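You operate a simulated robot arm through the tools that you are given. There is no shell and no other tool.

You are at the controls of a simulated robot arm. One attempt, no reset.

TASK
Clamp the purple book on the cart, wax its cover with the yellow felt block, then free it.
Fine: wax from the tin, block back in its place; the book stays in the clamp's seat, spine away from the lever. A coat counts when it lies all over at full strength: go over it till it gets no stronger.

It is judged by the outcome, as a careful person would: the job done as asked, and still so three seconds after it is handed in. It fails if anything else is knocked over, pushed out of place, dropped, spilled or broken. A push-on lid holds only when it is set on centred and level and pressed home; a screw cap is set on level and turned clockwise until tight.

THE ROBOT
A 7-joint arm with a two-finger parallel gripper, fixed in place. Base frame: the origin is at the foot of the arm, x ahead of it, y to its left, z up; the work surface is at about z = 0.712. Units: m, degrees, N and s.
Its first joint turns from -132.0 to 132.0 degrees. Payload 3.91 kg.
The tool frame sits at the grasp point between the pads (the TCP): z along the fingers, y along the line on which they close. The tips reach 0.03 m beyond it. Largest opening 0.11 m; finger width 0.02, thickness 0.01; the body of the gripper, 0.048 by 0.112 m, starts 0.055 m behind the TCP.
Orientation is that of the tool frame in the base frame, as a unit quaternion [x, y, z, w]. With the fingers straight down and closing along the base's y, the tool's x points along the base's -x, its y along +y and its z along -z.

THE INTERFACE
- The arm moves only by the tool step_arm. Its argument "motion" is a list of rows, each a list of 7 numbers: the shift along the tool's x, y, z in units of 300 mm (1.0 is 300 mm), then the turn, a rotation vector about the tool's x, y, z in units of 180 degrees (1.0 is 180 degrees), then the closure, from 0 (fully open) to 1 (shut). In form: [[x, y, z, ax, ay, az, hand], ...]. A call has 1 to 20 rows; each row is the pose to reach, as a shift and turn from the pose commanded when the call began, along the tool's axes at that moment. A call with a number of a shift or a turn outside -1 to 1 is refused whole. Each row takes 0.2 s and may step no farther than 0.05 m and 8.6 degrees from the row before; otherwise, or with a gripper value out of range, the whole call is refused. A pose out of reach is approached as far as the arm can. The call stops where the force on the tool passes 40 N (or 10 N more than at its start, if that is more) or the arm is blocked; 0.2 s more then pass. Each finger travels about 0.108 m/s and halts on what it meets, pressing with about 29 N; the grip force reading is that of the motor and also rises with nothing between the fingers. The clock runs only during rows and for 0.2 s after the last one: add rows that repeat a pose to give the fingers time. It gives the time, the measured TCP pose, the force on the tool (base axes), the opening and the grip force at its end, in the units of the frame above (readings bear some noise), with the torque about the TCP (base axes, N m) and any sound that the robot's microphone picked up.
- Cameras (640 x 400 px; columns grow to the right, rows downward): "scene" is fixed at [0.0502, 0.498, 1.3154]; the picture's right is [-0.25, -0.97, 0.00], its down [-0.56, 0.14, -0.82] and it looks along [0.79, -0.21, -0.57] (base axes); focal length 363 px, centre (320, 200). "wrist" rides on the gripper at [0.072, 0.017, -0.103] in the tool frame; the picture's right is [-0.23, 0.97, 0.00], its down [-0.76, -0.18, -0.62] and it looks along [-0.61, -0.14, 0.78] (tool axes); focal length 222 px, centre (320, 200). There is no depth. A picture from a camera that has moved, and an enlarged one, comes with that camera's place and axes in the base frame and with its lens.
- camera(camera): a new picture of that camera. No time passes.
- enlarge(camera, box): a new picture of the part [left, top, right, bottom] of that camera's present view, enlarged. No time passes.
- sign_off(): hands the job in; it is judged then, once.

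Places have to be worked out from the pictures, the camera data and where the tool is seen. Open the gripper and draw the arm clear of the work before you hand the job in, unless the task says otherwise.

The tools are called after "Request:" as a command line: name --pt "numbers of a row" for each row, then --argument value for the rest, lists and objects as JSON in quotes. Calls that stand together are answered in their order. step_arm: Moves the arm, as the interface text tells. Its arguments: {"type":"object","properties":{"motion":{"type":"array"}},"required":["motion"]} The other tools are called the same way: camera (camera) takes a picture; enlarge (camera, box) takes an enlarged picture of a part of a camera's view; sign_off () hands the job in.

At the start:

```text
time_s: 0.0
eef_pos: [0.6264, 0.2302, 1.0519]
tool_rot: [0.001, 1.0, 0.001, 0.0]
contact_force: [0.8, 0.5, -0.1]
ft_torque: [-0.01, 0.0, -0.01]
grip_width: 0.1101
finger_force: 0.0
```

scene: 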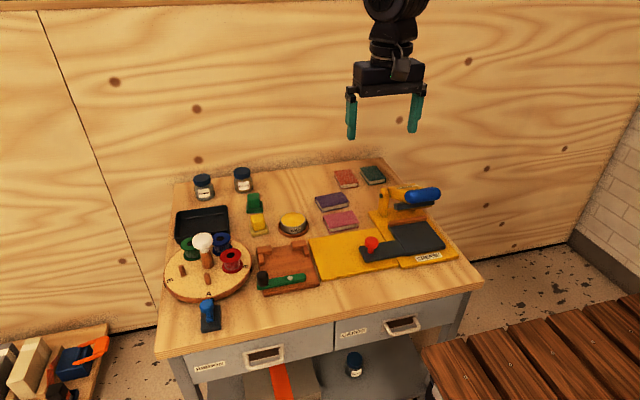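
wrist: 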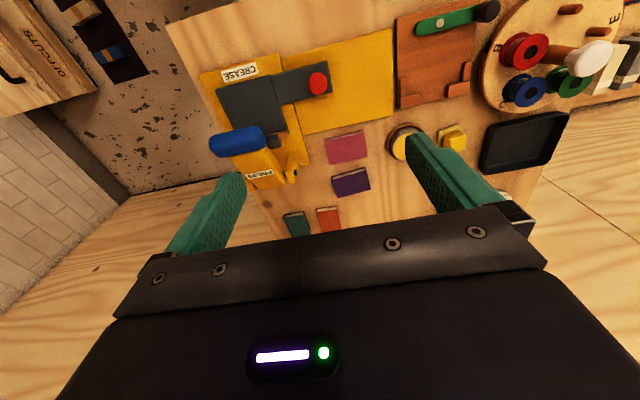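

I start by looking closely at the cart: the books, the clamp-like devices, the tin and the felt blocks.

Request:
enlarge --camera "scene" --box '[240, 160, 400, 260]'

Request:
enlarge --camera "scene" --box '[150, 220, 330, 332]'

Request:
enlarge --camera "scene" --box '[320, 170, 480, 270]'

Request:
enlarge --camera "wrist" --box '[180, 40, 420, 190]'

Request:
enlarge --camera "wrist" --box '[380, 0, 620, 150]'

```text
4.00 times, centred on (320, 210) of scene
camera zoom: at [0.0502, 0.498, 1.3154], right [-0.25, -0.97, 0.0], down [-0.56, 0.14, -0.82], along [0.79, -0.21, -0.57], focal length 1453 px, centre (320, 160)
```

zoom: 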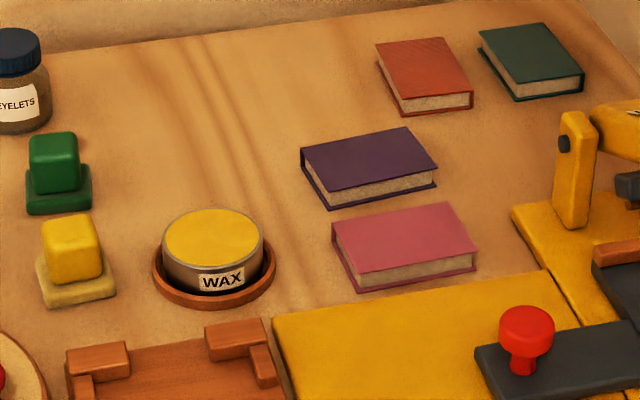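

```text
3.56 times, centred on (240, 276) of scene
camera zoom: at [0.0502, 0.498, 1.3154], right [-0.25, -0.97, 0.0], down [-0.56, 0.14, -0.82], along [0.79, -0.21, -0.57], focal length 1292 px, centre (604, -70)
```

zoom: 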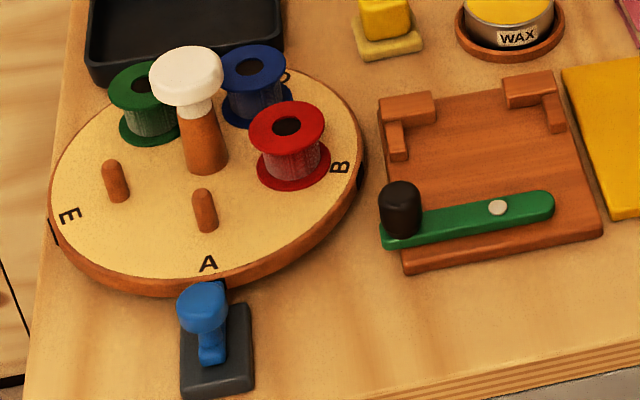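

```text
4.00 times, centred on (400, 220) of scene
camera zoom: at [0.0502, 0.498, 1.3154], right [-0.25, -0.97, 0.0], down [-0.56, 0.14, -0.82], along [0.79, -0.21, -0.57], focal length 1453 px, centre (0, 120)
```

zoom: 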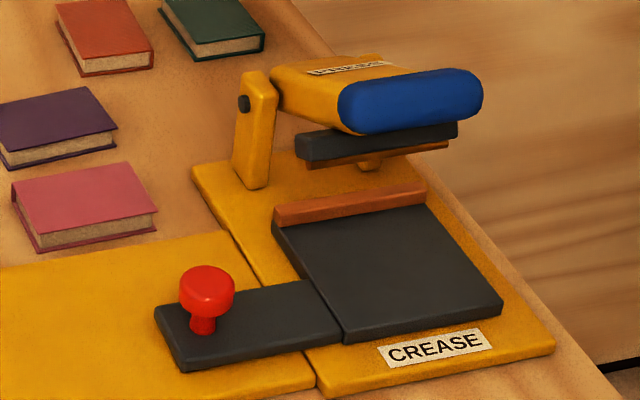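

```text
2.67 times, centred on (300, 115) of wrist
camera zoom: at [0.556, 0.2466, 1.1551], right [0.23, 0.97, 0.0], down [0.76, -0.18, 0.62], along [0.61, -0.14, -0.78], focal length 592 px, centre (373, 427)
```

zoom: 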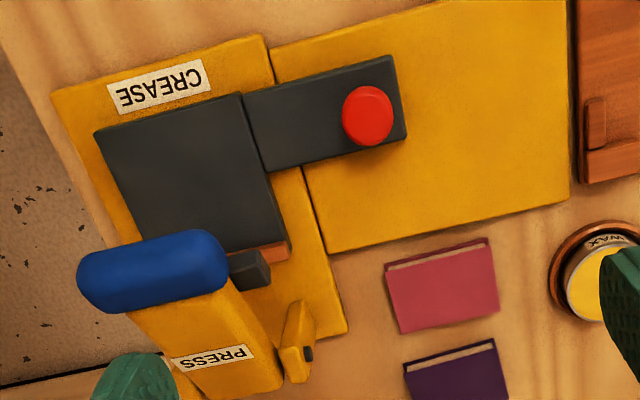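

```text
2.67 times, centred on (500, 75) of wrist
camera zoom: at [0.556, 0.2466, 1.1551], right [0.23, 0.97, 0.0], down [0.76, -0.18, 0.62], along [0.61, -0.14, -0.78], focal length 592 px, centre (-160, 533)
```

zoom: 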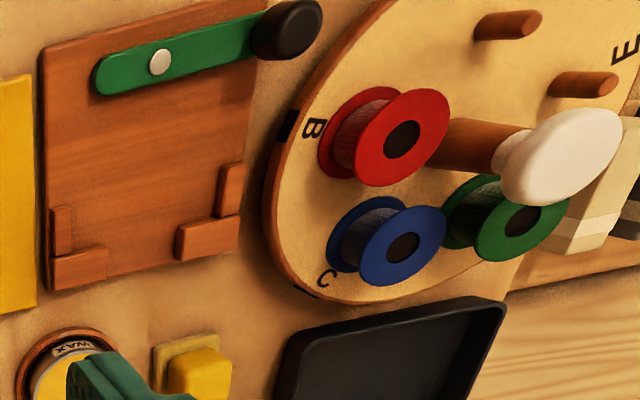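

The clamp appears to be the brown board with two L stops and the green lever. I enlarge more for the lever, spine sides, tin and yellow block.

Request:
enlarge --camera "scene" --box '[250, 234, 326, 300]'

Request:
enlarge --camera "scene" --box '[305, 180, 369, 240]'

Request:
enlarge --camera "scene" --box '[240, 186, 320, 246]'

Request:
enlarge --camera "wrist" --box '[310, 120, 410, 210]'

Request:
enlarge --camera "scene" --box '[230, 330, 460, 400]'

```text
6.06 times, centred on (288, 267) of scene
camera zoom: at [0.0502, 0.498, 1.3154], right [-0.25, -0.97, 0.0], down [-0.56, 0.14, -0.82], along [0.79, -0.21, -0.57], focal length 2201 px, centre (514, -206)
```

zoom: 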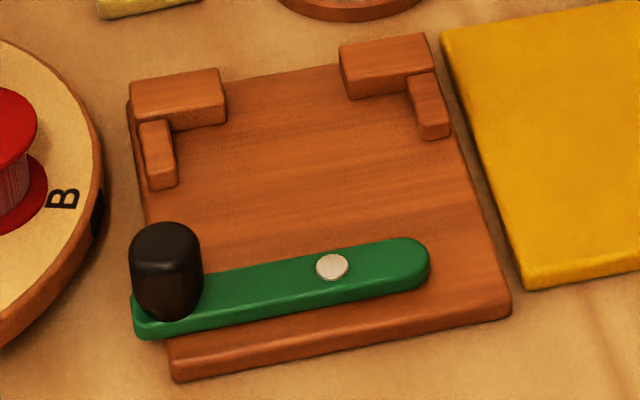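

```text
6.67 times, centred on (337, 210) of scene
camera zoom: at [0.0502, 0.498, 1.3154], right [-0.25, -0.97, 0.0], down [-0.56, 0.14, -0.82], along [0.79, -0.21, -0.57], focal length 2422 px, centre (207, 133)
```

zoom: 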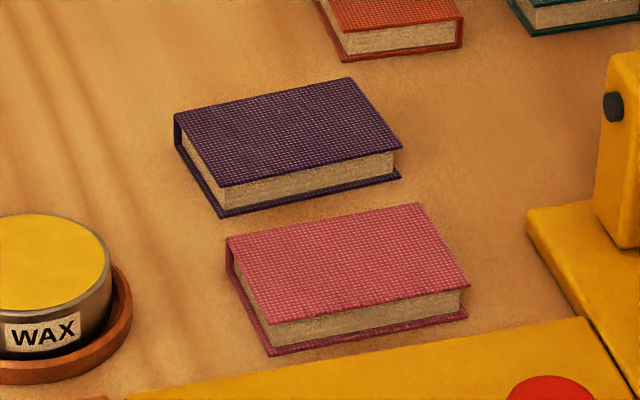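

```text
6.67 times, centred on (280, 216) of scene
camera zoom: at [0.0502, 0.498, 1.3154], right [-0.25, -0.97, 0.0], down [-0.56, 0.14, -0.82], along [0.79, -0.21, -0.57], focal length 2422 px, centre (587, 93)
```

zoom: 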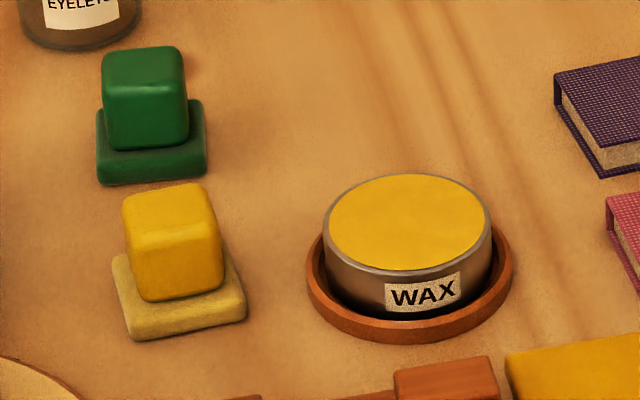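

```text
4.44 times, centred on (360, 165) of wrist
camera zoom: at [0.556, 0.2466, 1.1551], right [0.23, 0.97, 0.0], down [0.76, -0.18, 0.62], along [0.61, -0.14, -0.78], focal length 987 px, centre (142, 356)
```

zoom: 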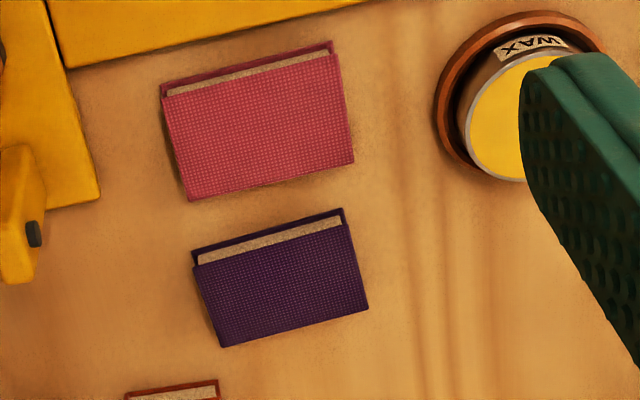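

```text
2.78 times, centred on (345, 365) of scene
camera zoom: at [0.0502, 0.498, 1.3154], right [-0.25, -0.97, 0.0], down [-0.56, 0.14, -0.82], along [0.79, -0.21, -0.57], focal length 1011 px, centre (250, -259)
```

zoom: 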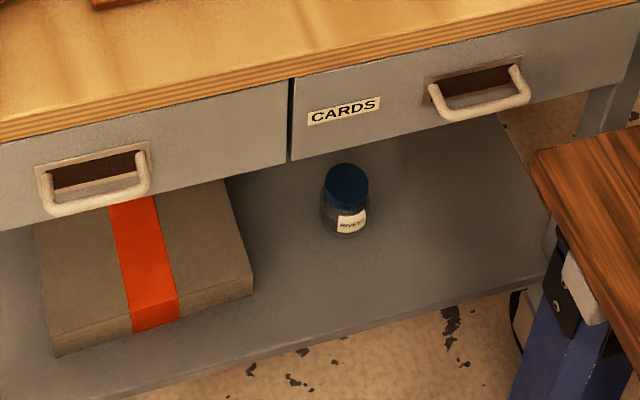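

The book's spine is on its far (+x) side, so no turn is needed. I move the wrist camera over the clamp for a nearer look at the lever and seat.

Request:
step_arm --pt "0.037 0.111 0.0567 0 0 0 0" --pt "0.074 0.222 0.113 0 0 0 0" --pt "0.111 0.333 0.17 0 0 0 0" --pt "0.148 0.444 0.227 0 0 0 0" --pt "0.185 0.555 0.283 0 0 0 0" --pt "0.2213 0.666 0.34 0 0 0 0" --pt "0.2213 0.666 0.34 0 0 0 0"

Request:
camera --camera "wrist"

Request:
camera --camera "scene"

```text
time_s: 1.6
eef_pos: [0.5609, 0.4322, 0.9484]
tool_rot: [0.001, 1.0, -0.001, 0.0]
contact_force: [0.2, 0.4, 0.4]
ft_torque: [0.04, 0.02, 0.01]
grip_width: 0.1101
finger_force: 0.0
```

```text
taken
camera wrist: at [0.49, 0.4474, 1.0528], right [0.23, 0.97, 0.0], down [0.76, -0.18, 0.62], along [0.61, -0.14, -0.78], focal length 222 px, centre (320, 200)
```

wrist: 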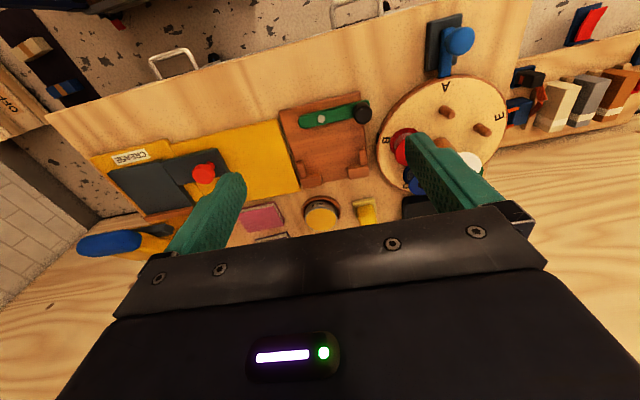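

```text
taken
```

scene: 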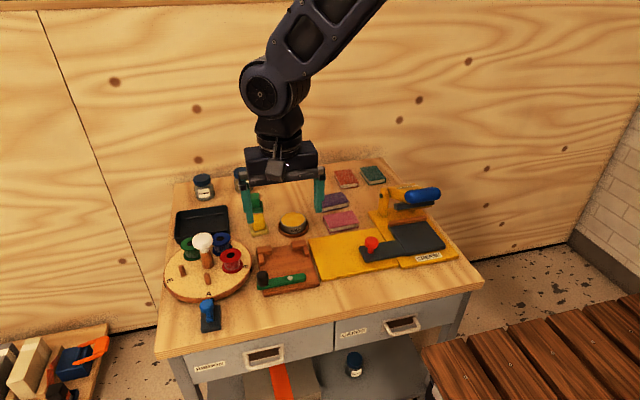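

Zooming in on the clamp from this angle.

Request:
enlarge --camera "wrist" --box '[270, 85, 390, 195]'

Request:
enlarge --camera "wrist" --box '[230, 170, 400, 260]'

```text
3.64 times, centred on (330, 140) of wrist
camera zoom: at [0.49, 0.4474, 1.0528], right [0.23, 0.97, 0.0], down [0.76, -0.18, 0.62], along [0.61, -0.14, -0.78], focal length 808 px, centre (284, 418)
```

zoom: 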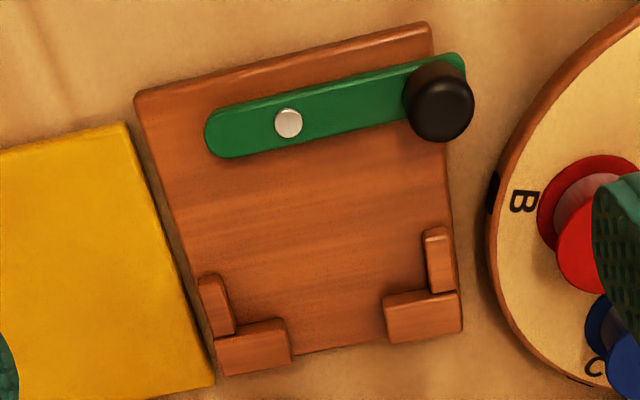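

```text
3.76 times, centred on (315, 215) of wrist
camera zoom: at [0.49, 0.4474, 1.0528], right [0.23, 0.97, 0.0], down [0.76, -0.18, 0.62], along [0.61, -0.14, -0.78], focal length 836 px, centre (339, 144)
```

zoom: 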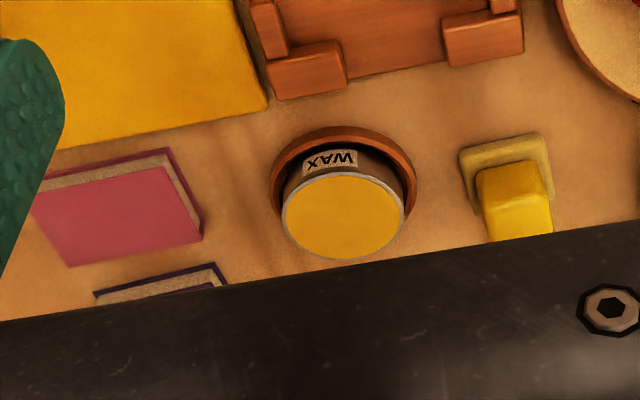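

The geometry is clear: the lever pivots at about (0.597, 0.425), its nose pushes the book against the stops at x≈0.685, and its knob swings toward me. I go above the purple book (~(0.857, 0.252)), turning the fingers to close across its short side.

Request:
step_arm --pt "-0.082 -0.05 0.013 0 0 0.0387 0" --pt "-0.164 -0.1 0.027 0 0 0.0774 0" --pt "-0.247 -0.15 0.04 0 0 0.1161 0" --pt "-0.329 -0.2 0.053 0 0 0.1548 0" --pt "-0.411 -0.25 0.067 0 0 0.1935 0" --pt "-0.493 -0.3 0.08 0 0 0.2322 0" --pt "-0.576 -0.35 0.093 0 0 0.2709 0" --pt "-0.658 -0.4 0.107 0 0 0.3096 0" --pt "-0.74 -0.45 0.12 0 0 0.3483 0" --pt "-0.822 -0.5 0.133 0 0 0.387 0" --pt "-0.905 -0.55 0.147 0 0 0.4257 0" --pt "-0.987 -0.6 0.16 0 0 0.4644 0" --pt "-0.987 -0.6 0.16 0 0 0.4644 0"

Request:
camera --camera "wrist"

Request:
camera --camera "scene"

```text
time_s: 4.4
eef_pos: [0.8604, 0.2503, 0.9015]
tool_rot: [0.667, 0.745, 0.0, -0.001]
contact_force: [0.2, -0.2, 0.1]
ft_torque: [-0.02, -0.01, -0.02]
grip_width: 0.1102
finger_force: 0.0
```

```text
taken
camera wrist: at [0.8694, 0.3244, 1.0054], right [0.99, -0.12, 0.0], down [-0.09, -0.78, 0.62], along [-0.07, -0.62, -0.78], focal length 222 px, centre (320, 200)
```

wrist: 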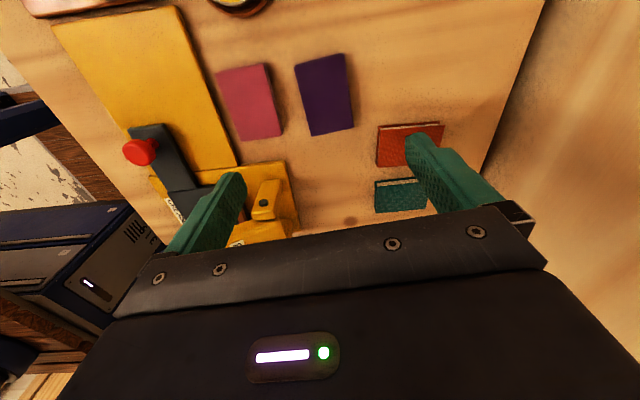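

```text
taken
```

scene: 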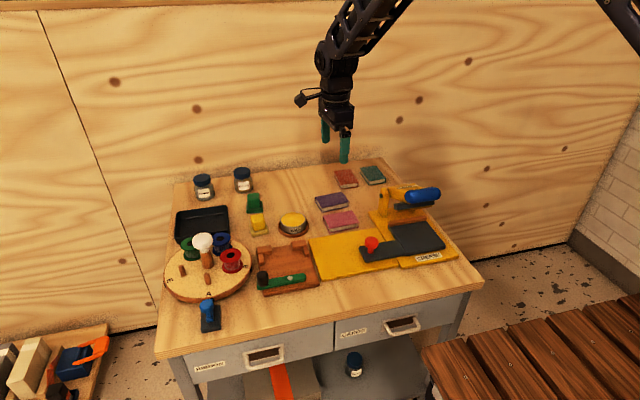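

I zoom in on the purple book to refine its centre and yaw.

Request:
enlarge --camera "wrist" --box '[200, 40, 400, 165]'

```text
3.20 times, centred on (300, 102) of wrist
camera zoom: at [0.8694, 0.3244, 1.0054], right [0.99, -0.12, 0.0], down [-0.09, -0.78, 0.62], along [-0.07, -0.62, -0.78], focal length 711 px, centre (384, 512)
```

zoom: 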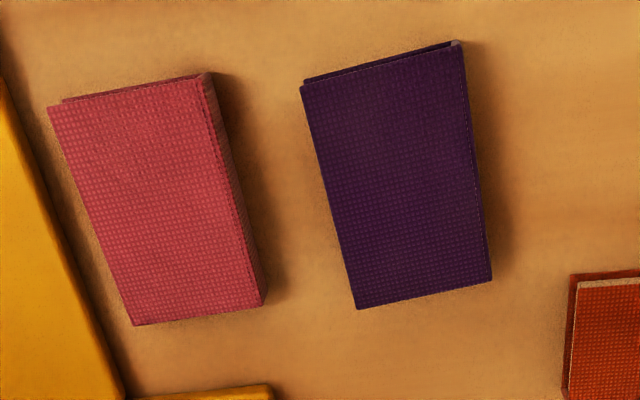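

Relative to the tool, the book centre is 8.5 mm further along tool y. I narrow the opening to ~72 mm to fit between the books, centre on it and go down to z≈0.80 for a check.

Request:
step_arm --pt "0.0057 0.0283 0.1 0 0 0 0.345" --pt "0.0057 0.0283 0.2 0 0 0 0.345" --pt "0.0057 0.0283 0.3 0 0 0 0.345" --pt "0.0057 0.0283 0.34 0 0 0 0.345" --pt "0.0057 0.0283 0.34 0 0 0 0.345"

Request:
camera --camera "wrist"

Request:
enlarge --camera "scene" --box '[290, 140, 390, 240]'

```text
time_s: 5.6
eef_pos: [0.8663, 0.2542, 0.8005]
tool_rot: [0.666, 0.746, 0.001, 0.0]
contact_force: [1.0, -0.4, 0.3]
ft_torque: [-0.02, 0.02, -0.02]
grip_width: 0.0721
finger_force: 0.2
```

```text
taken
camera wrist: at [0.8757, 0.3275, 0.904], right [0.99, -0.12, 0.0], down [-0.09, -0.78, 0.62], along [-0.07, -0.62, -0.78], focal length 222 px, centre (320, 200)
```

wrist: 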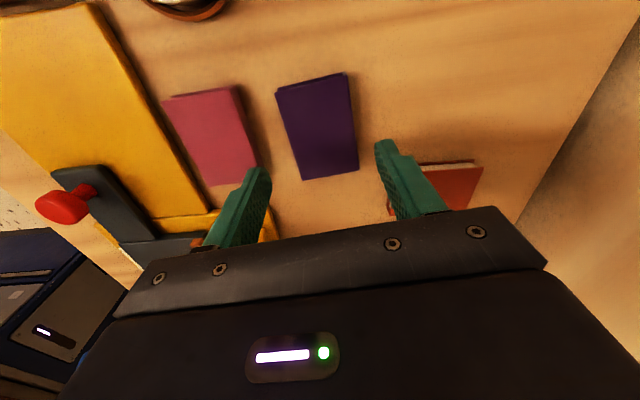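

```text
4.00 times, centred on (340, 190) of scene
camera zoom: at [0.0502, 0.498, 1.3154], right [-0.25, -0.97, 0.0], down [-0.56, 0.14, -0.82], along [0.79, -0.21, -0.57], focal length 1453 px, centre (240, 240)
```

zoom: 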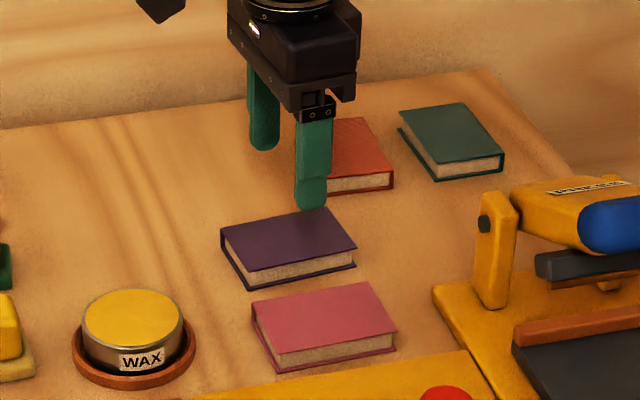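

The book lies about 2.6 mm / 2.9 mm off in tool y / x; I correct and go down to z≈0.747.

Request:
step_arm --pt "0.01 0.0087 0.05 0 0 0 0.345" --pt "0.01 0.0087 0.1 0 0 0 0.345" --pt "0.01 0.0087 0.14 0 0 0 0.345" --pt "0.01 0.0087 0.16 0 0 0 0.345" --pt "0.01 0.0087 0.178 0 0 0 0.345" --pt "0.01 0.0087 0.178 0 0 0 0.345"

Request:
camera --camera "wrist"

Request:
enlarge --camera "scene" --box '[290, 140, 390, 240]'

```text
time_s: 7.0
eef_pos: [0.8667, 0.256, 0.7454]
tool_rot: [0.666, 0.746, 0.001, 0.0]
contact_force: [0.3, -0.1, 0.4]
ft_torque: [0.01, 0.02, 0.03]
grip_width: 0.0721
finger_force: 0.1
```

```text
taken
camera wrist: at [0.8771, 0.3288, 0.8501], right [0.99, -0.12, 0.0], down [-0.09, -0.78, 0.62], along [-0.07, -0.62, -0.78], focal length 222 px, centre (320, 200)
```

wrist: 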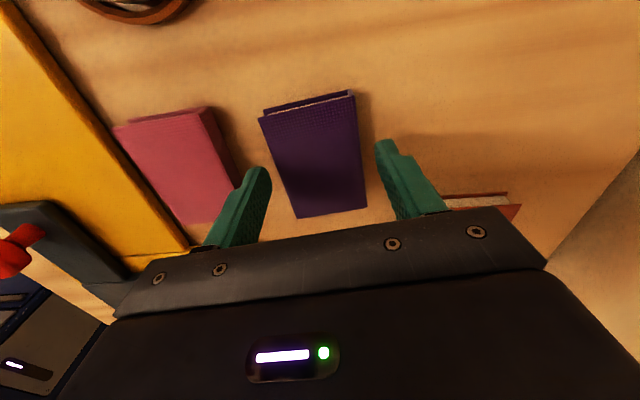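

```text
4.00 times, centred on (340, 190) of scene
camera zoom: at [0.0502, 0.498, 1.3154], right [-0.25, -0.97, 0.0], down [-0.56, 0.14, -0.82], along [0.79, -0.21, -0.57], focal length 1453 px, centre (240, 240)
```

zoom: 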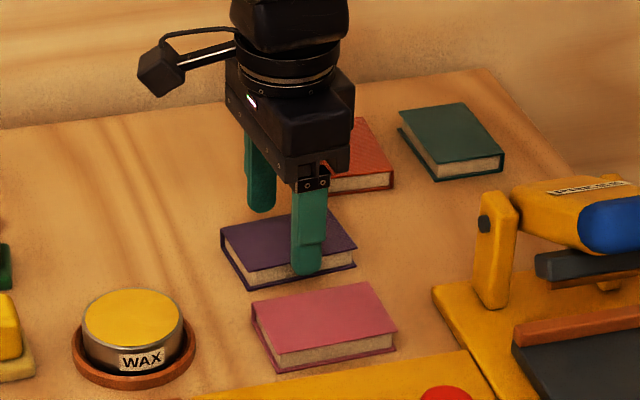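

Fingers straddle the book. I close on it.

Request:
step_arm --pt "0 0 0 0 0 0 0.5" --pt "0 0 0 0 0 0 0.7" --pt "0 0 0 0 0 0 0.7" --pt "0 0 0 0 0 0 0.7"

Request:
camera --camera "wrist"

```text
time_s: 8.0
eef_pos: [0.8661, 0.2553, 0.7451]
tool_rot: [0.667, 0.745, 0.0, 0.0]
contact_force: [0.3, 0.3, -0.6]
ft_torque: [0.01, 0.01, -0.04]
grip_width: 0.0573
finger_force: 29.0
```

```text
taken
camera wrist: at [0.877, 0.3288, 0.8501], right [0.99, -0.12, 0.0], down [-0.09, -0.78, 0.62], along [-0.07, -0.62, -0.78], focal length 222 px, centre (320, 200)
```

wrist: 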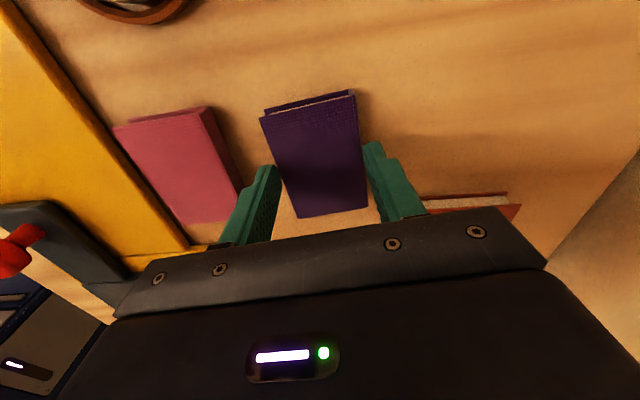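

The book is gripped (57 mm wide). I lift it and carry it above the clamp seat, squaring it up by 6 degrees.

Request:
step_arm --pt "0 0 -0.05 0 0 0 0.7" --pt "0 0 -0.15 0 0 0 0.7" --pt "0 0 -0.28 0 0 0 0.7" --pt "0 0 -0.4 0 0 0 0.7" --pt "0.079 -0.08 -0.417 0 0 0.004 0.7" --pt "0.158 -0.16 -0.417 0 0 0.008 0.7" --pt "0.237 -0.24 -0.417 0 0 0.0125 0.7" --pt "0.316 -0.32 -0.417 0 0 0.0167 0.7" --pt "0.395 -0.4 -0.417 0 0 0.0208 0.7" --pt "0.474 -0.48 -0.417 0 0 0.025 0.7" --pt "0.553 -0.56 -0.417 0 0 0.03 0.7" --pt "0.6323 -0.64 -0.417 0 0 0.0333 0.7" --pt "0.6323 -0.64 -0.417 0 0 0.0333 0.7"

Request:
camera --camera "wrist"

Request:
enlarge --camera "scene" --box '[230, 170, 390, 300]'

```text
time_s: 10.8
eef_pos: [0.6556, 0.4217, 0.8691]
tool_rot: [0.704, 0.71, 0.001, 0.0]
contact_force: [0.5, 0.1, -0.6]
ft_torque: [0.03, 0.0, 0.0]
grip_width: 0.0571
finger_force: 29.0
```

```text
taken
camera wrist: at [0.6738, 0.4938, 0.9737], right [0.98, -0.22, 0.0], down [-0.17, -0.76, 0.62], along [-0.14, -0.61, -0.78], focal length 222 px, centre (320, 200)
```

wrist: 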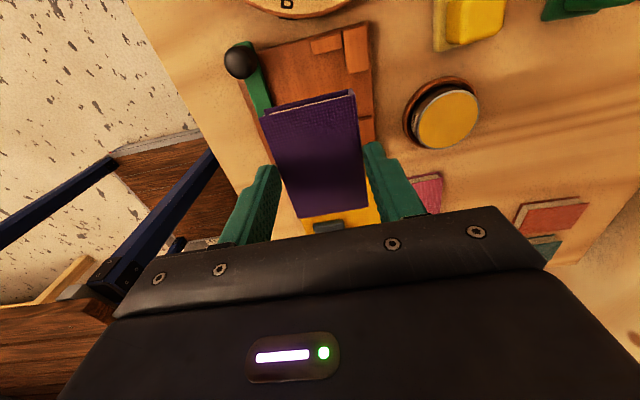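

```text
3.08 times, centred on (310, 235) of scene
camera zoom: at [0.0502, 0.498, 1.3154], right [-0.25, -0.97, 0.0], down [-0.56, 0.14, -0.82], along [0.79, -0.21, -0.57], focal length 1118 px, centre (351, 92)
```

zoom: 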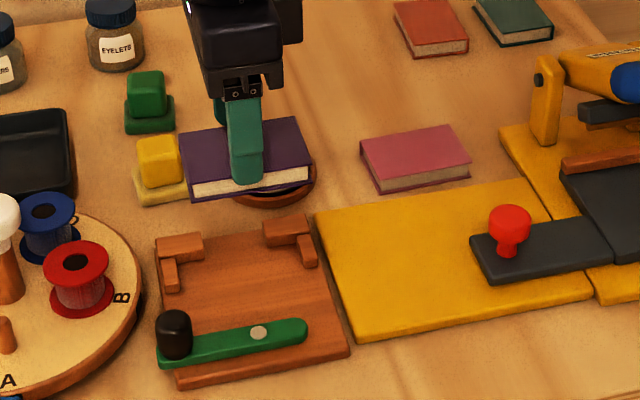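

I zoom in on the wrist view to measure the stops relative to the tool.

Request:
enlarge --camera "wrist" --box '[210, 0, 420, 140]'

```text
2.86 times, centred on (315, 70) of wrist
camera zoom: at [0.6738, 0.4938, 0.9737], right [0.98, -0.22, 0.0], down [-0.17, -0.76, 0.62], along [-0.14, -0.61, -0.78], focal length 635 px, centre (334, 571)
```

zoom: 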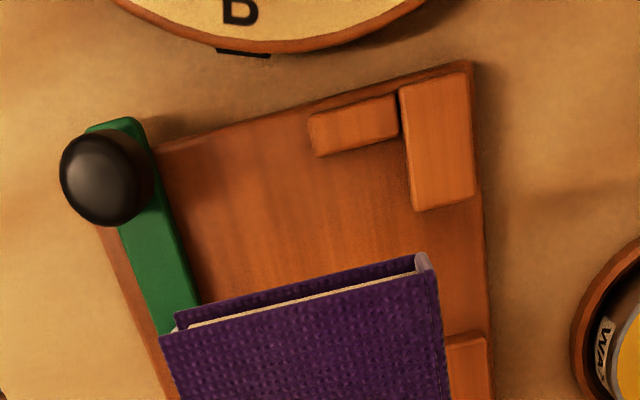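

The stop face is 33.6 mm ahead of the TCP and the arms' centre about 4 mm to +y, so I shift by (4 mm, 3 mm) and lower the book into the seat to just above the board.

Request:
step_arm --pt "0.0133 0.01 0.06 0 0 0 0.7" --pt "0.0133 0.01 0.16 0 0 0 0.7" --pt "0.0133 0.01 0.26 0 0 0 0.7" --pt "0.0133 0.01 0.31 0 0 0 0.7" --pt "0.0133 0.01 0.34 0 0 0 0.7" --pt "0.0133 0.01 0.355 0 0 0 0.7" --pt "0.0133 0.01 0.355 0 0 0 0.7"

Request:
camera --camera "wrist"

Request:
enlarge --camera "scene" --box '[240, 200, 340, 300]'

```text
time_s: 12.4
eef_pos: [0.6577, 0.426, 0.7654]
tool_rot: [0.705, 0.709, -0.001, -0.001]
contact_force: [-1.2, -0.8, -1.1]
ft_torque: [0.01, 0.03, 0.0]
grip_width: 0.0572
finger_force: 29.2
```

```text
taken
camera wrist: at [0.6758, 0.4989, 0.8688], right [0.98, -0.22, 0.0], down [-0.17, -0.76, 0.62], along [-0.14, -0.61, -0.78], focal length 222 px, centre (320, 200)
```

wrist: 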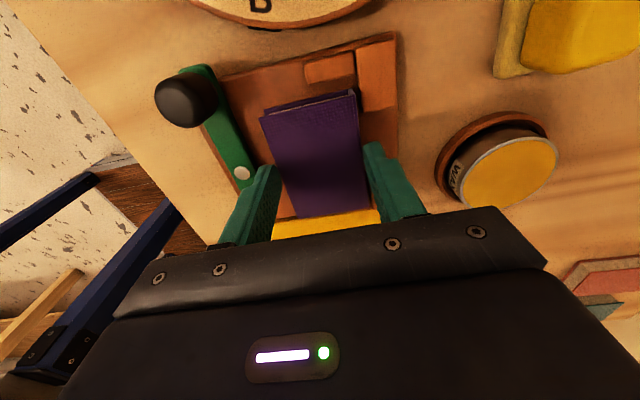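

```text
4.00 times, centred on (290, 250) of scene
camera zoom: at [0.0502, 0.498, 1.3154], right [-0.25, -0.97, 0.0], down [-0.56, 0.14, -0.82], along [0.79, -0.21, -0.57], focal length 1453 px, centre (440, 0)
```

zoom: 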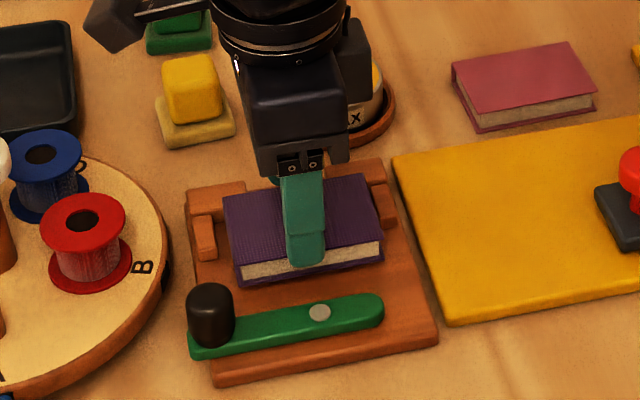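

Zooming in on the side clearances before lowering further.

Request:
enlarge --camera "scene" --box '[280, 235, 345, 285]'

Request:
enlarge --camera "wrist" --box '[240, 30, 420, 220]'

```text
8.00 times, centred on (312, 260) of scene
camera zoom: at [0.0502, 0.498, 1.3154], right [-0.25, -0.97, 0.0], down [-0.56, 0.14, -0.82], along [0.79, -0.21, -0.57], focal length 2906 px, centre (380, -280)
```

zoom: 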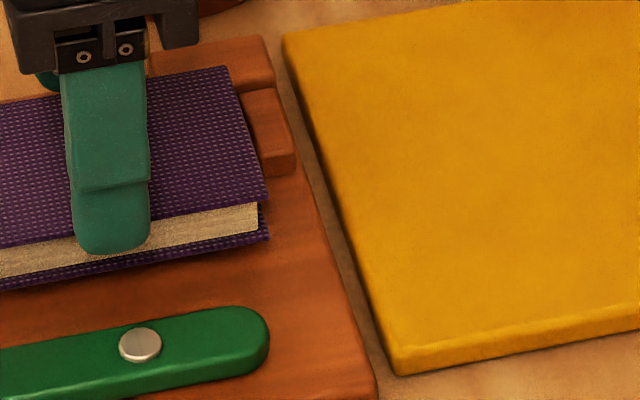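

```text
2.11 times, centred on (330, 125) of wrist
camera zoom: at [0.6758, 0.4989, 0.8688], right [0.98, -0.22, 0.0], down [-0.17, -0.76, 0.62], along [-0.14, -0.61, -0.78], focal length 468 px, centre (299, 358)
```

zoom: 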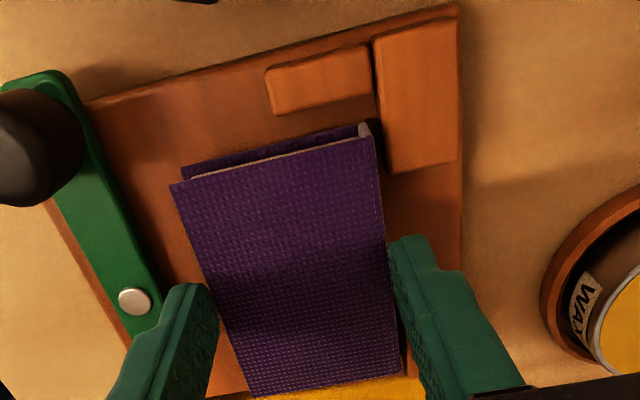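

Clearances: about 3 mm on the right arm and ~8 mm on the left, 2.6 mm to the stops. I shift 2 mm to +y and lower gently to contact.

Request:
step_arm --pt "0.0067 0 0.01 0 0 0 0.7" --pt "0.0067 0 0.018 0 0 0 0.7" --pt "0.0067 0 0.026 0 0 0 0.7" --pt "0.0067 0 0.026 0 0 0 0.7"

```text
time_s: 13.4
eef_pos: [0.6576, 0.4299, 0.7582]
tool_rot: [0.704, 0.71, 0.0, 0.001]
contact_force: [-3.2, -3.3, 16.9]
ft_torque: [-0.32, 0.13, -0.07]
grip_width: 0.0569
finger_force: 29.3
```

Contact at z≈0.758 (17 N). I check it is resting on the board and not on a stop.

Request:
enlarge --camera "scene" --box '[255, 225, 335, 290]'

Request:
enlarge --camera "wrist" --box '[200, 30, 420, 220]'

```text
6.15 times, centred on (295, 258) of scene
camera zoom: at [0.0502, 0.498, 1.3154], right [-0.25, -0.97, 0.0], down [-0.56, 0.14, -0.82], along [0.79, -0.21, -0.57], focal length 2235 px, centre (474, -154)
```

zoom: 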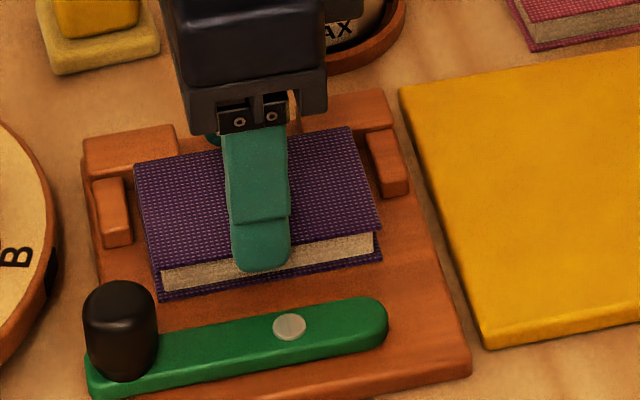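

```text
2.11 times, centred on (310, 125) of wrist
camera zoom: at [0.6759, 0.5014, 0.8621], right [0.98, -0.22, 0.0], down [-0.17, -0.76, 0.62], along [-0.14, -0.61, -0.78], focal length 468 px, centre (341, 358)
```

zoom: 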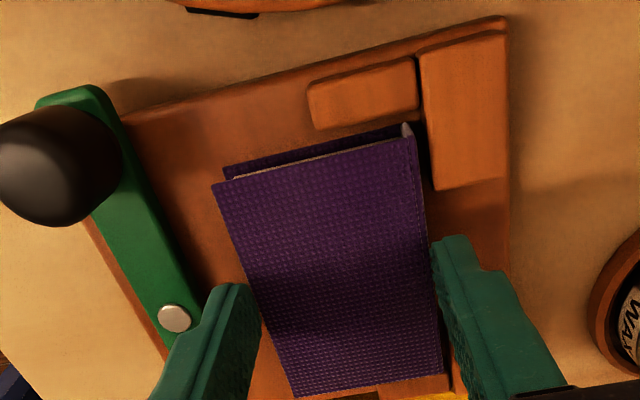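

The book sits flat between the arms with clear gaps. I open a little and rise.

Request:
step_arm --pt "0 0 0 0 0 0 0.42" --pt "0 0 0 0 0 0 0.36" --pt "0 0 0 0 0 0 0.36" --pt "0 0 -0.03 0 0 0 0.36" --pt "0 0 -0.1 0 0 0 0.36" --pt "0 0 -0.2 0 0 0 0.36" --pt "0 0 -0.3 0 0 0 0.36" --pt "0 0 -0.3 0 0 0 0.36"

Request:
enlarge --camera "scene" --box '[250, 220, 340, 295]'

Request:
enlarge --camera "wrist" --box '[200, 0, 420, 180]'

```text
time_s: 15.2
eef_pos: [0.6567, 0.4307, 0.8457]
tool_rot: [0.704, 0.71, 0.0, 0.0]
contact_force: [0.0, 0.3, 0.9]
ft_torque: [0.0, 0.02, -0.01]
grip_width: 0.0703
finger_force: 0.0
```

```text
5.33 times, centred on (295, 258) of scene
camera zoom: at [0.0502, 0.498, 1.3154], right [-0.25, -0.97, 0.0], down [-0.56, 0.14, -0.82], along [0.79, -0.21, -0.57], focal length 1937 px, centre (453, -107)
```

zoom: 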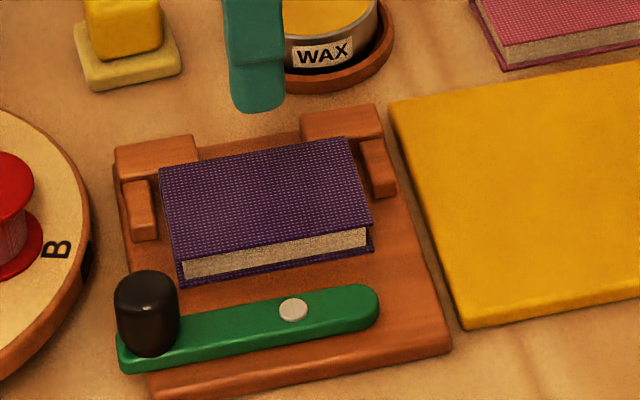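

```text
2.22 times, centred on (310, 90) of wrist
camera zoom: at [0.6755, 0.5023, 0.95], right [0.98, -0.22, 0.0], down [-0.17, -0.76, 0.62], along [-0.14, -0.61, -0.78], focal length 494 px, centre (342, 444)
```

zoom: 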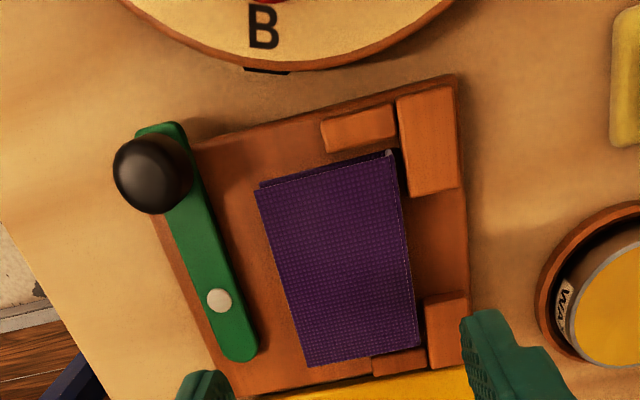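

The book is nicely seated, spine against the stop side. Now the lever: knob at about (0.599, 0.484). I move above the knob with the fingers part-closed.

Request:
step_arm --pt "0.059 -0.064 0 0 0 0 0.5" --pt "0.118 -0.128 0 0 0 0 0.6" --pt "0.177 -0.1925 0 0 0 0 0.618" --pt "0.177 -0.1925 0.1 0 0 0 0.618" --pt "0.177 -0.1925 0.152 0 0 0 0.618" --pt "0.177 -0.1925 0.152 0 0 0 0.618"

Request:
camera --camera "wrist"

Request:
enlarge --camera "scene" --box '[200, 180, 340, 300]'

```text
time_s: 16.6
eef_pos: [0.6001, 0.4828, 0.7996]
tool_rot: [0.705, 0.709, 0.001, 0.0]
contact_force: [0.1, -0.1, 0.4]
ft_torque: [-0.01, -0.02, -0.02]
grip_width: 0.0419
finger_force: 0.0
```

```text
taken
camera wrist: at [0.6178, 0.555, 0.9045], right [0.98, -0.22, 0.0], down [-0.17, -0.76, 0.62], along [-0.14, -0.61, -0.78], focal length 222 px, centre (320, 200)
```

wrist: 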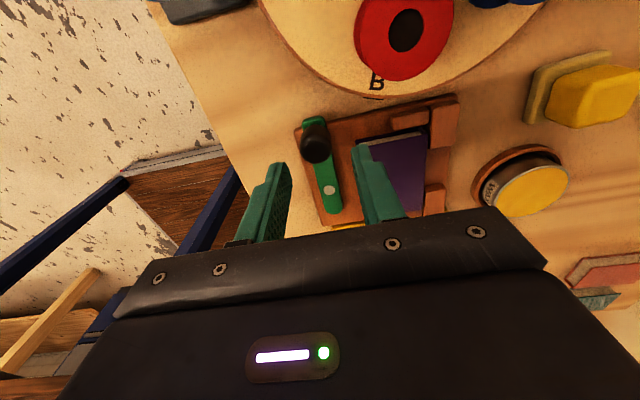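

```text
3.33 times, centred on (270, 240) of scene
camera zoom: at [0.0502, 0.498, 1.3154], right [-0.25, -0.97, 0.0], down [-0.56, 0.14, -0.82], along [0.79, -0.21, -0.57], focal length 1211 px, centre (487, 67)
```

zoom: 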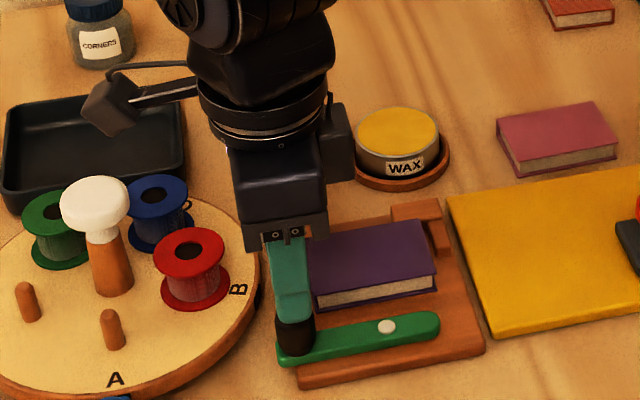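

The knob is within 4 mm of the tool axis. I lower around it and close.

Request:
step_arm --pt "0.01 -0.003 0.05 0 0 0 0.618" --pt "0.01 -0.003 0.09 0 0 0 0.618" --pt "0.01 -0.003 0.11 0 0 0 0.618" --pt "0.01 -0.003 0.11 0 0 0 0.618"

Request:
enlarge --camera "wrist" --box '[220, 90, 460, 240]'

Request:
enlarge --camera "scene" --box '[230, 220, 330, 300]'

```text
time_s: 17.6
eef_pos: [0.5989, 0.4861, 0.7684]
tool_rot: [0.705, 0.709, 0.0, -0.001]
contact_force: [-0.2, 0.3, 0.2]
ft_torque: [-0.02, 0.0, 0.02]
grip_width: 0.0418
finger_force: 0.0
```

```text
2.67 times, centred on (340, 165) of wrist
camera zoom: at [0.6173, 0.5579, 0.872], right [0.98, -0.22, 0.0], down [-0.17, -0.76, 0.62], along [-0.14, -0.61, -0.78], focal length 592 px, centre (267, 293)
```

zoom: 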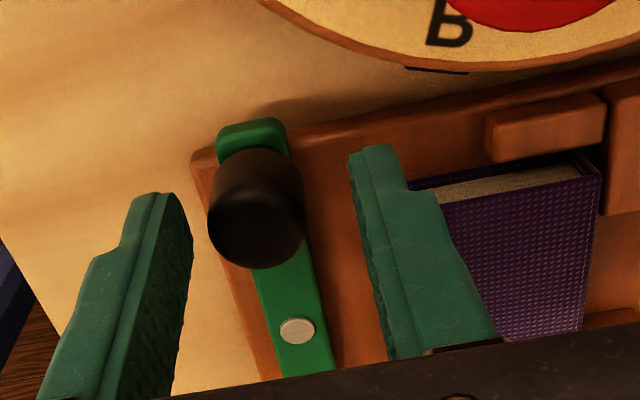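

```text
5.00 times, centred on (280, 260) of scene
camera zoom: at [0.0502, 0.498, 1.3154], right [-0.25, -0.97, 0.0], down [-0.56, 0.14, -0.82], along [0.79, -0.21, -0.57], focal length 1816 px, centre (520, -100)
```

zoom: 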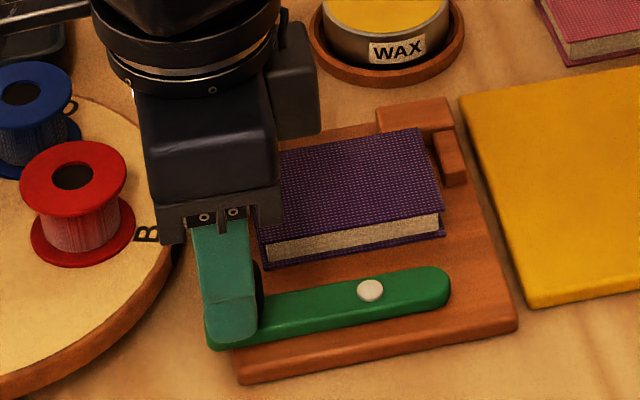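

I shift 3.5 mm back toward the knob centre, then close.

Request:
step_arm --pt "-0.012 -0.011 0.01 0 0 0 0.618" --pt "-0.012 -0.011 0.01 0 0 0 0.75" --pt "-0.012 -0.011 0.01 0 0 0 0.9" --pt "-0.012 -0.011 0.01 0 0 0 0.9" --pt "-0.012 -0.011 0.01 0 0 0 0.9"

Request:
enlarge --camera "wrist" --box '[220, 90, 460, 240]'

Request:
enlarge --camera "scene" --box '[230, 220, 330, 300]'

```text
time_s: 18.8
eef_pos: [0.5967, 0.4828, 0.7648]
tool_rot: [0.704, 0.71, 0.0, 0.0]
contact_force: [-0.3, -1.0, -0.6]
ft_torque: [0.02, 0.0, 0.0]
grip_width: 0.0235
finger_force: 45.5
```

```text
2.67 times, centred on (340, 165) of wrist
camera zoom: at [0.6143, 0.5539, 0.8689], right [0.98, -0.22, 0.0], down [-0.17, -0.76, 0.62], along [-0.14, -0.61, -0.78], focal length 592 px, centre (267, 293)
```

zoom: 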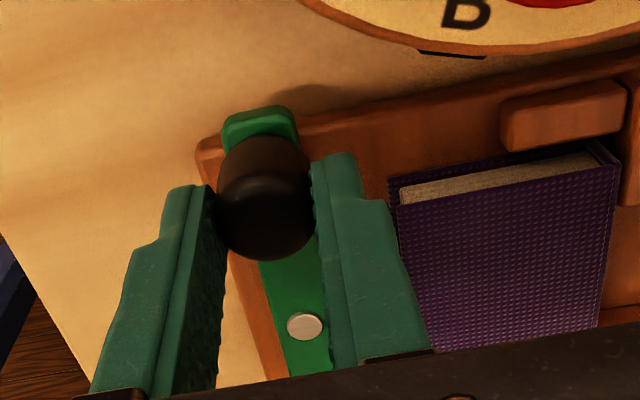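

```text
5.00 times, centred on (280, 260) of scene
camera zoom: at [0.0502, 0.498, 1.3154], right [-0.25, -0.97, 0.0], down [-0.56, 0.14, -0.82], along [0.79, -0.21, -0.57], focal length 1816 px, centre (520, -100)
```

zoom: 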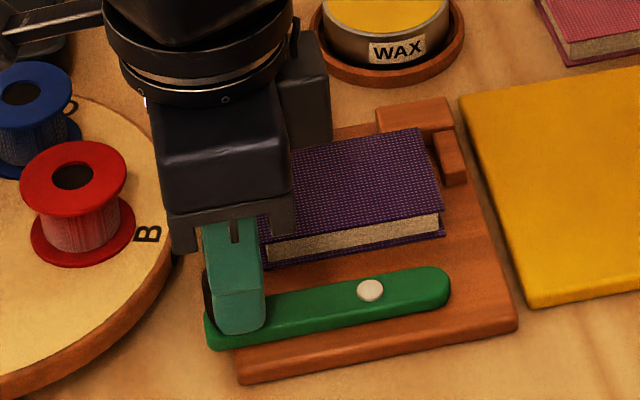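

The knob is gripped (23.5 mm) and the pivot lies ~53.5 mm from the TCP. I swing it along its arc, counter-clockwise seen from above, first 45 degrees.

Request:
step_arm --pt "-0.0015 -0.0233 0 0 0 -0.0417 0.9" --pt "-0.0061 -0.0462 0 0 0 -0.0833 0.9" --pt "-0.0136 -0.0682 0 0 0 -0.125 0.9" --pt "-0.0239 -0.0892 0 0 0 -0.1667 0.9" --pt "-0.0368 -0.1086 0 0 0 -0.2083 0.9" --pt "-0.0522 -0.1261 0 0 0 -0.25 0.9"

Request:
enlarge --camera "scene" --box '[230, 210, 340, 300]'

Request:
enlarge --camera "wrist" --box '[220, 90, 460, 240]'

```text
time_s: 20.2
eef_pos: [0.557, 0.4665, 0.7653]
tool_rot: [0.378, 0.926, 0.001, 0.0]
contact_force: [-12.3, 10.4, -8.6]
ft_torque: [0.66, 0.65, -0.05]
grip_width: 0.0234
finger_force: 44.7
```

```text
4.44 times, centred on (285, 255) of scene
camera zoom: at [0.0502, 0.498, 1.3154], right [-0.25, -0.97, 0.0], down [-0.56, 0.14, -0.82], along [0.79, -0.21, -0.57], focal length 1614 px, centre (476, -44)
```

zoom: 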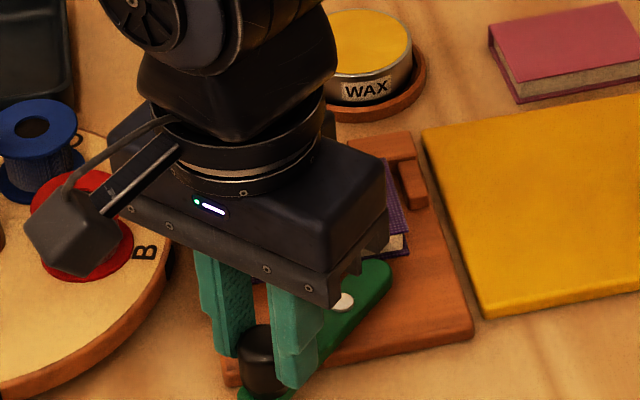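

```text
2.67 times, centred on (340, 165) of wrist
camera zoom: at [0.5193, 0.5288, 0.8691], right [0.84, 0.54, 0.0], down [0.42, -0.66, 0.62], along [0.33, -0.53, -0.78], focal length 592 px, centre (267, 293)
```

zoom: 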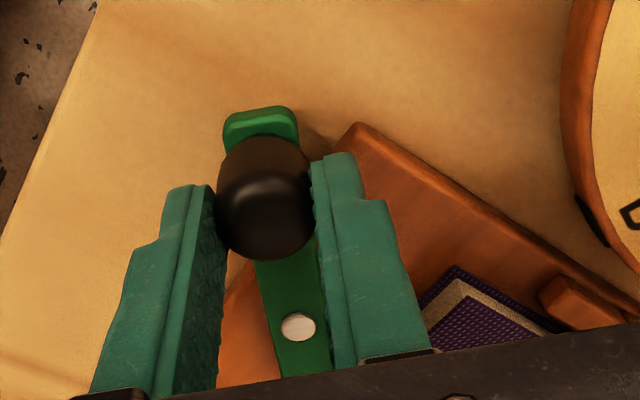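

The lever turns freely; the 16 N is just radial (my radius was ~2 mm short). I continue with a 55.5 mm radius for another 37.5 degrees.

Request:
step_arm --pt "0.005 -0.0241 0 0 0 -0.0417 0.9" --pt "0.0004 -0.0479 0 0 0 -0.0833 0.9" --pt "-0.0074 -0.0708 0 0 0 -0.125 0.9" --pt "-0.0181 -0.0925 0 0 0 -0.1667 0.9" --pt "-0.0316 -0.1126 0 0 0 -0.2083 0.9"

Request:
enlarge --camera "scene" --box '[230, 210, 340, 310]'

Request:
camera --camera "wrist"

```text
time_s: 21.4
eef_pos: [0.5402, 0.4358, 0.7643]
tool_rot: [0.061, 0.998, 0.0, 0.0]
contact_force: [-12.8, -1.5, 8.5]
ft_torque: [-0.06, 0.8, -0.2]
grip_width: 0.0235
finger_force: 44.8
```

```text
4.00 times, centred on (285, 260) of scene
camera zoom: at [0.0502, 0.498, 1.3154], right [-0.25, -0.97, 0.0], down [-0.56, 0.14, -0.82], along [0.79, -0.21, -0.57], focal length 1453 px, centre (460, -40)
```

zoom: 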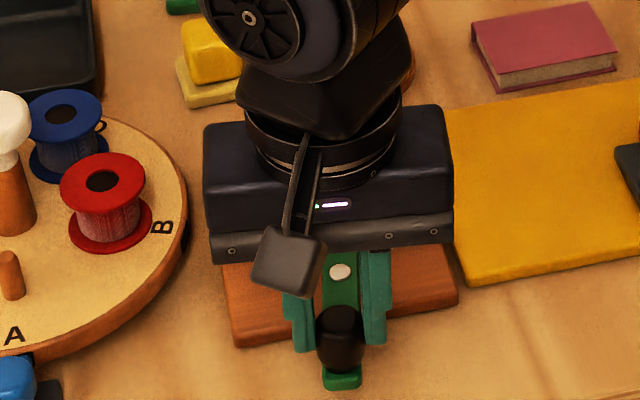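

```text
taken
camera wrist: at [0.472, 0.4599, 0.8691], right [0.34, 0.94, 0.0], down [0.73, -0.27, 0.62], along [0.58, -0.21, -0.78], focal length 222 px, centre (320, 200)
```

wrist: 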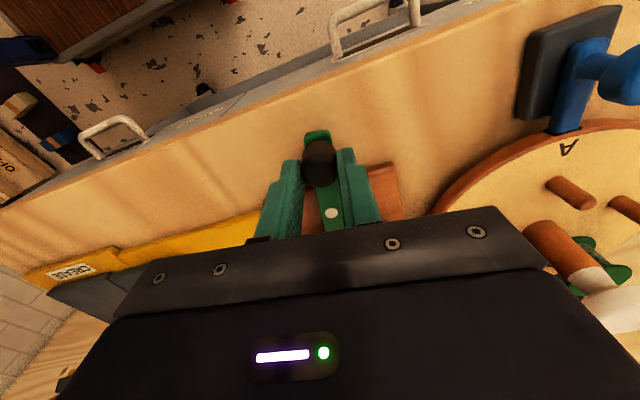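

The knob now points toward me (~83°). I turn the last 7.5 degrees slowly, watching the force.

Request:
step_arm --pt "0.0029 -0.0123 0 0 0 -0.0208 0.9" --pt "0.0017 -0.0246 0 0 0 -0.0417 0.9" --pt "0.0017 -0.0246 0 0 0 -0.0417 0.9"

Request:
enlarge --camera "wrist" --box '[220, 90, 460, 240]'

```text
time_s: 22.2
eef_pos: [0.5387, 0.427, 0.7646]
tool_rot: [-0.004, 1.0, 0.001, 0.001]
contact_force: [0.3, 8.7, 3.8]
ft_torque: [0.34, -0.31, 0.52]
grip_width: 0.0236
finger_force: 44.7
```

```text
2.67 times, centred on (340, 165) of wrist
camera zoom: at [0.4682, 0.4428, 0.869], right [0.22, 0.98, 0.0], down [0.76, -0.17, 0.62], along [0.61, -0.14, -0.78], focal length 592 px, centre (267, 293)
```

zoom: 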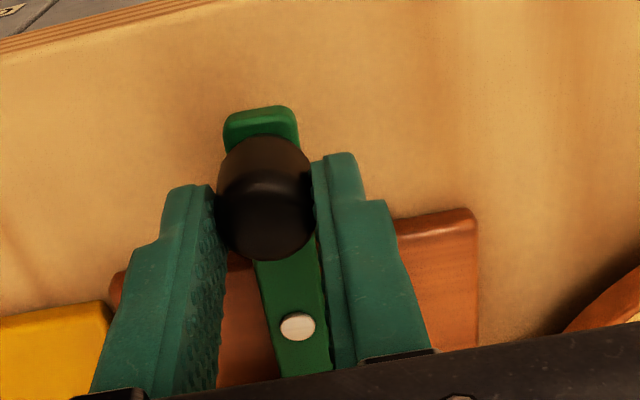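

There is some tangential resistance now (8.7 N). I try 4 more degrees to see whether it is the end stop or the nose bearing on the book.

Request:
step_arm --pt "0.0 -0.0066 0 0 0 -0.0111 0.9" --pt "0.0 -0.0133 0 0 0 -0.0222 0.9" --pt "0.0 -0.0133 0 0 0 -0.0222 0.9"

```text
time_s: 23.0
eef_pos: [0.5388, 0.4232, 0.7658]
tool_rot: [-0.039, 0.999, 0.0, 0.001]
contact_force: [1.5, 22.3, 6.5]
ft_torque: [0.67, -0.01, -0.05]
grip_width: 0.0235
finger_force: 45.3
```

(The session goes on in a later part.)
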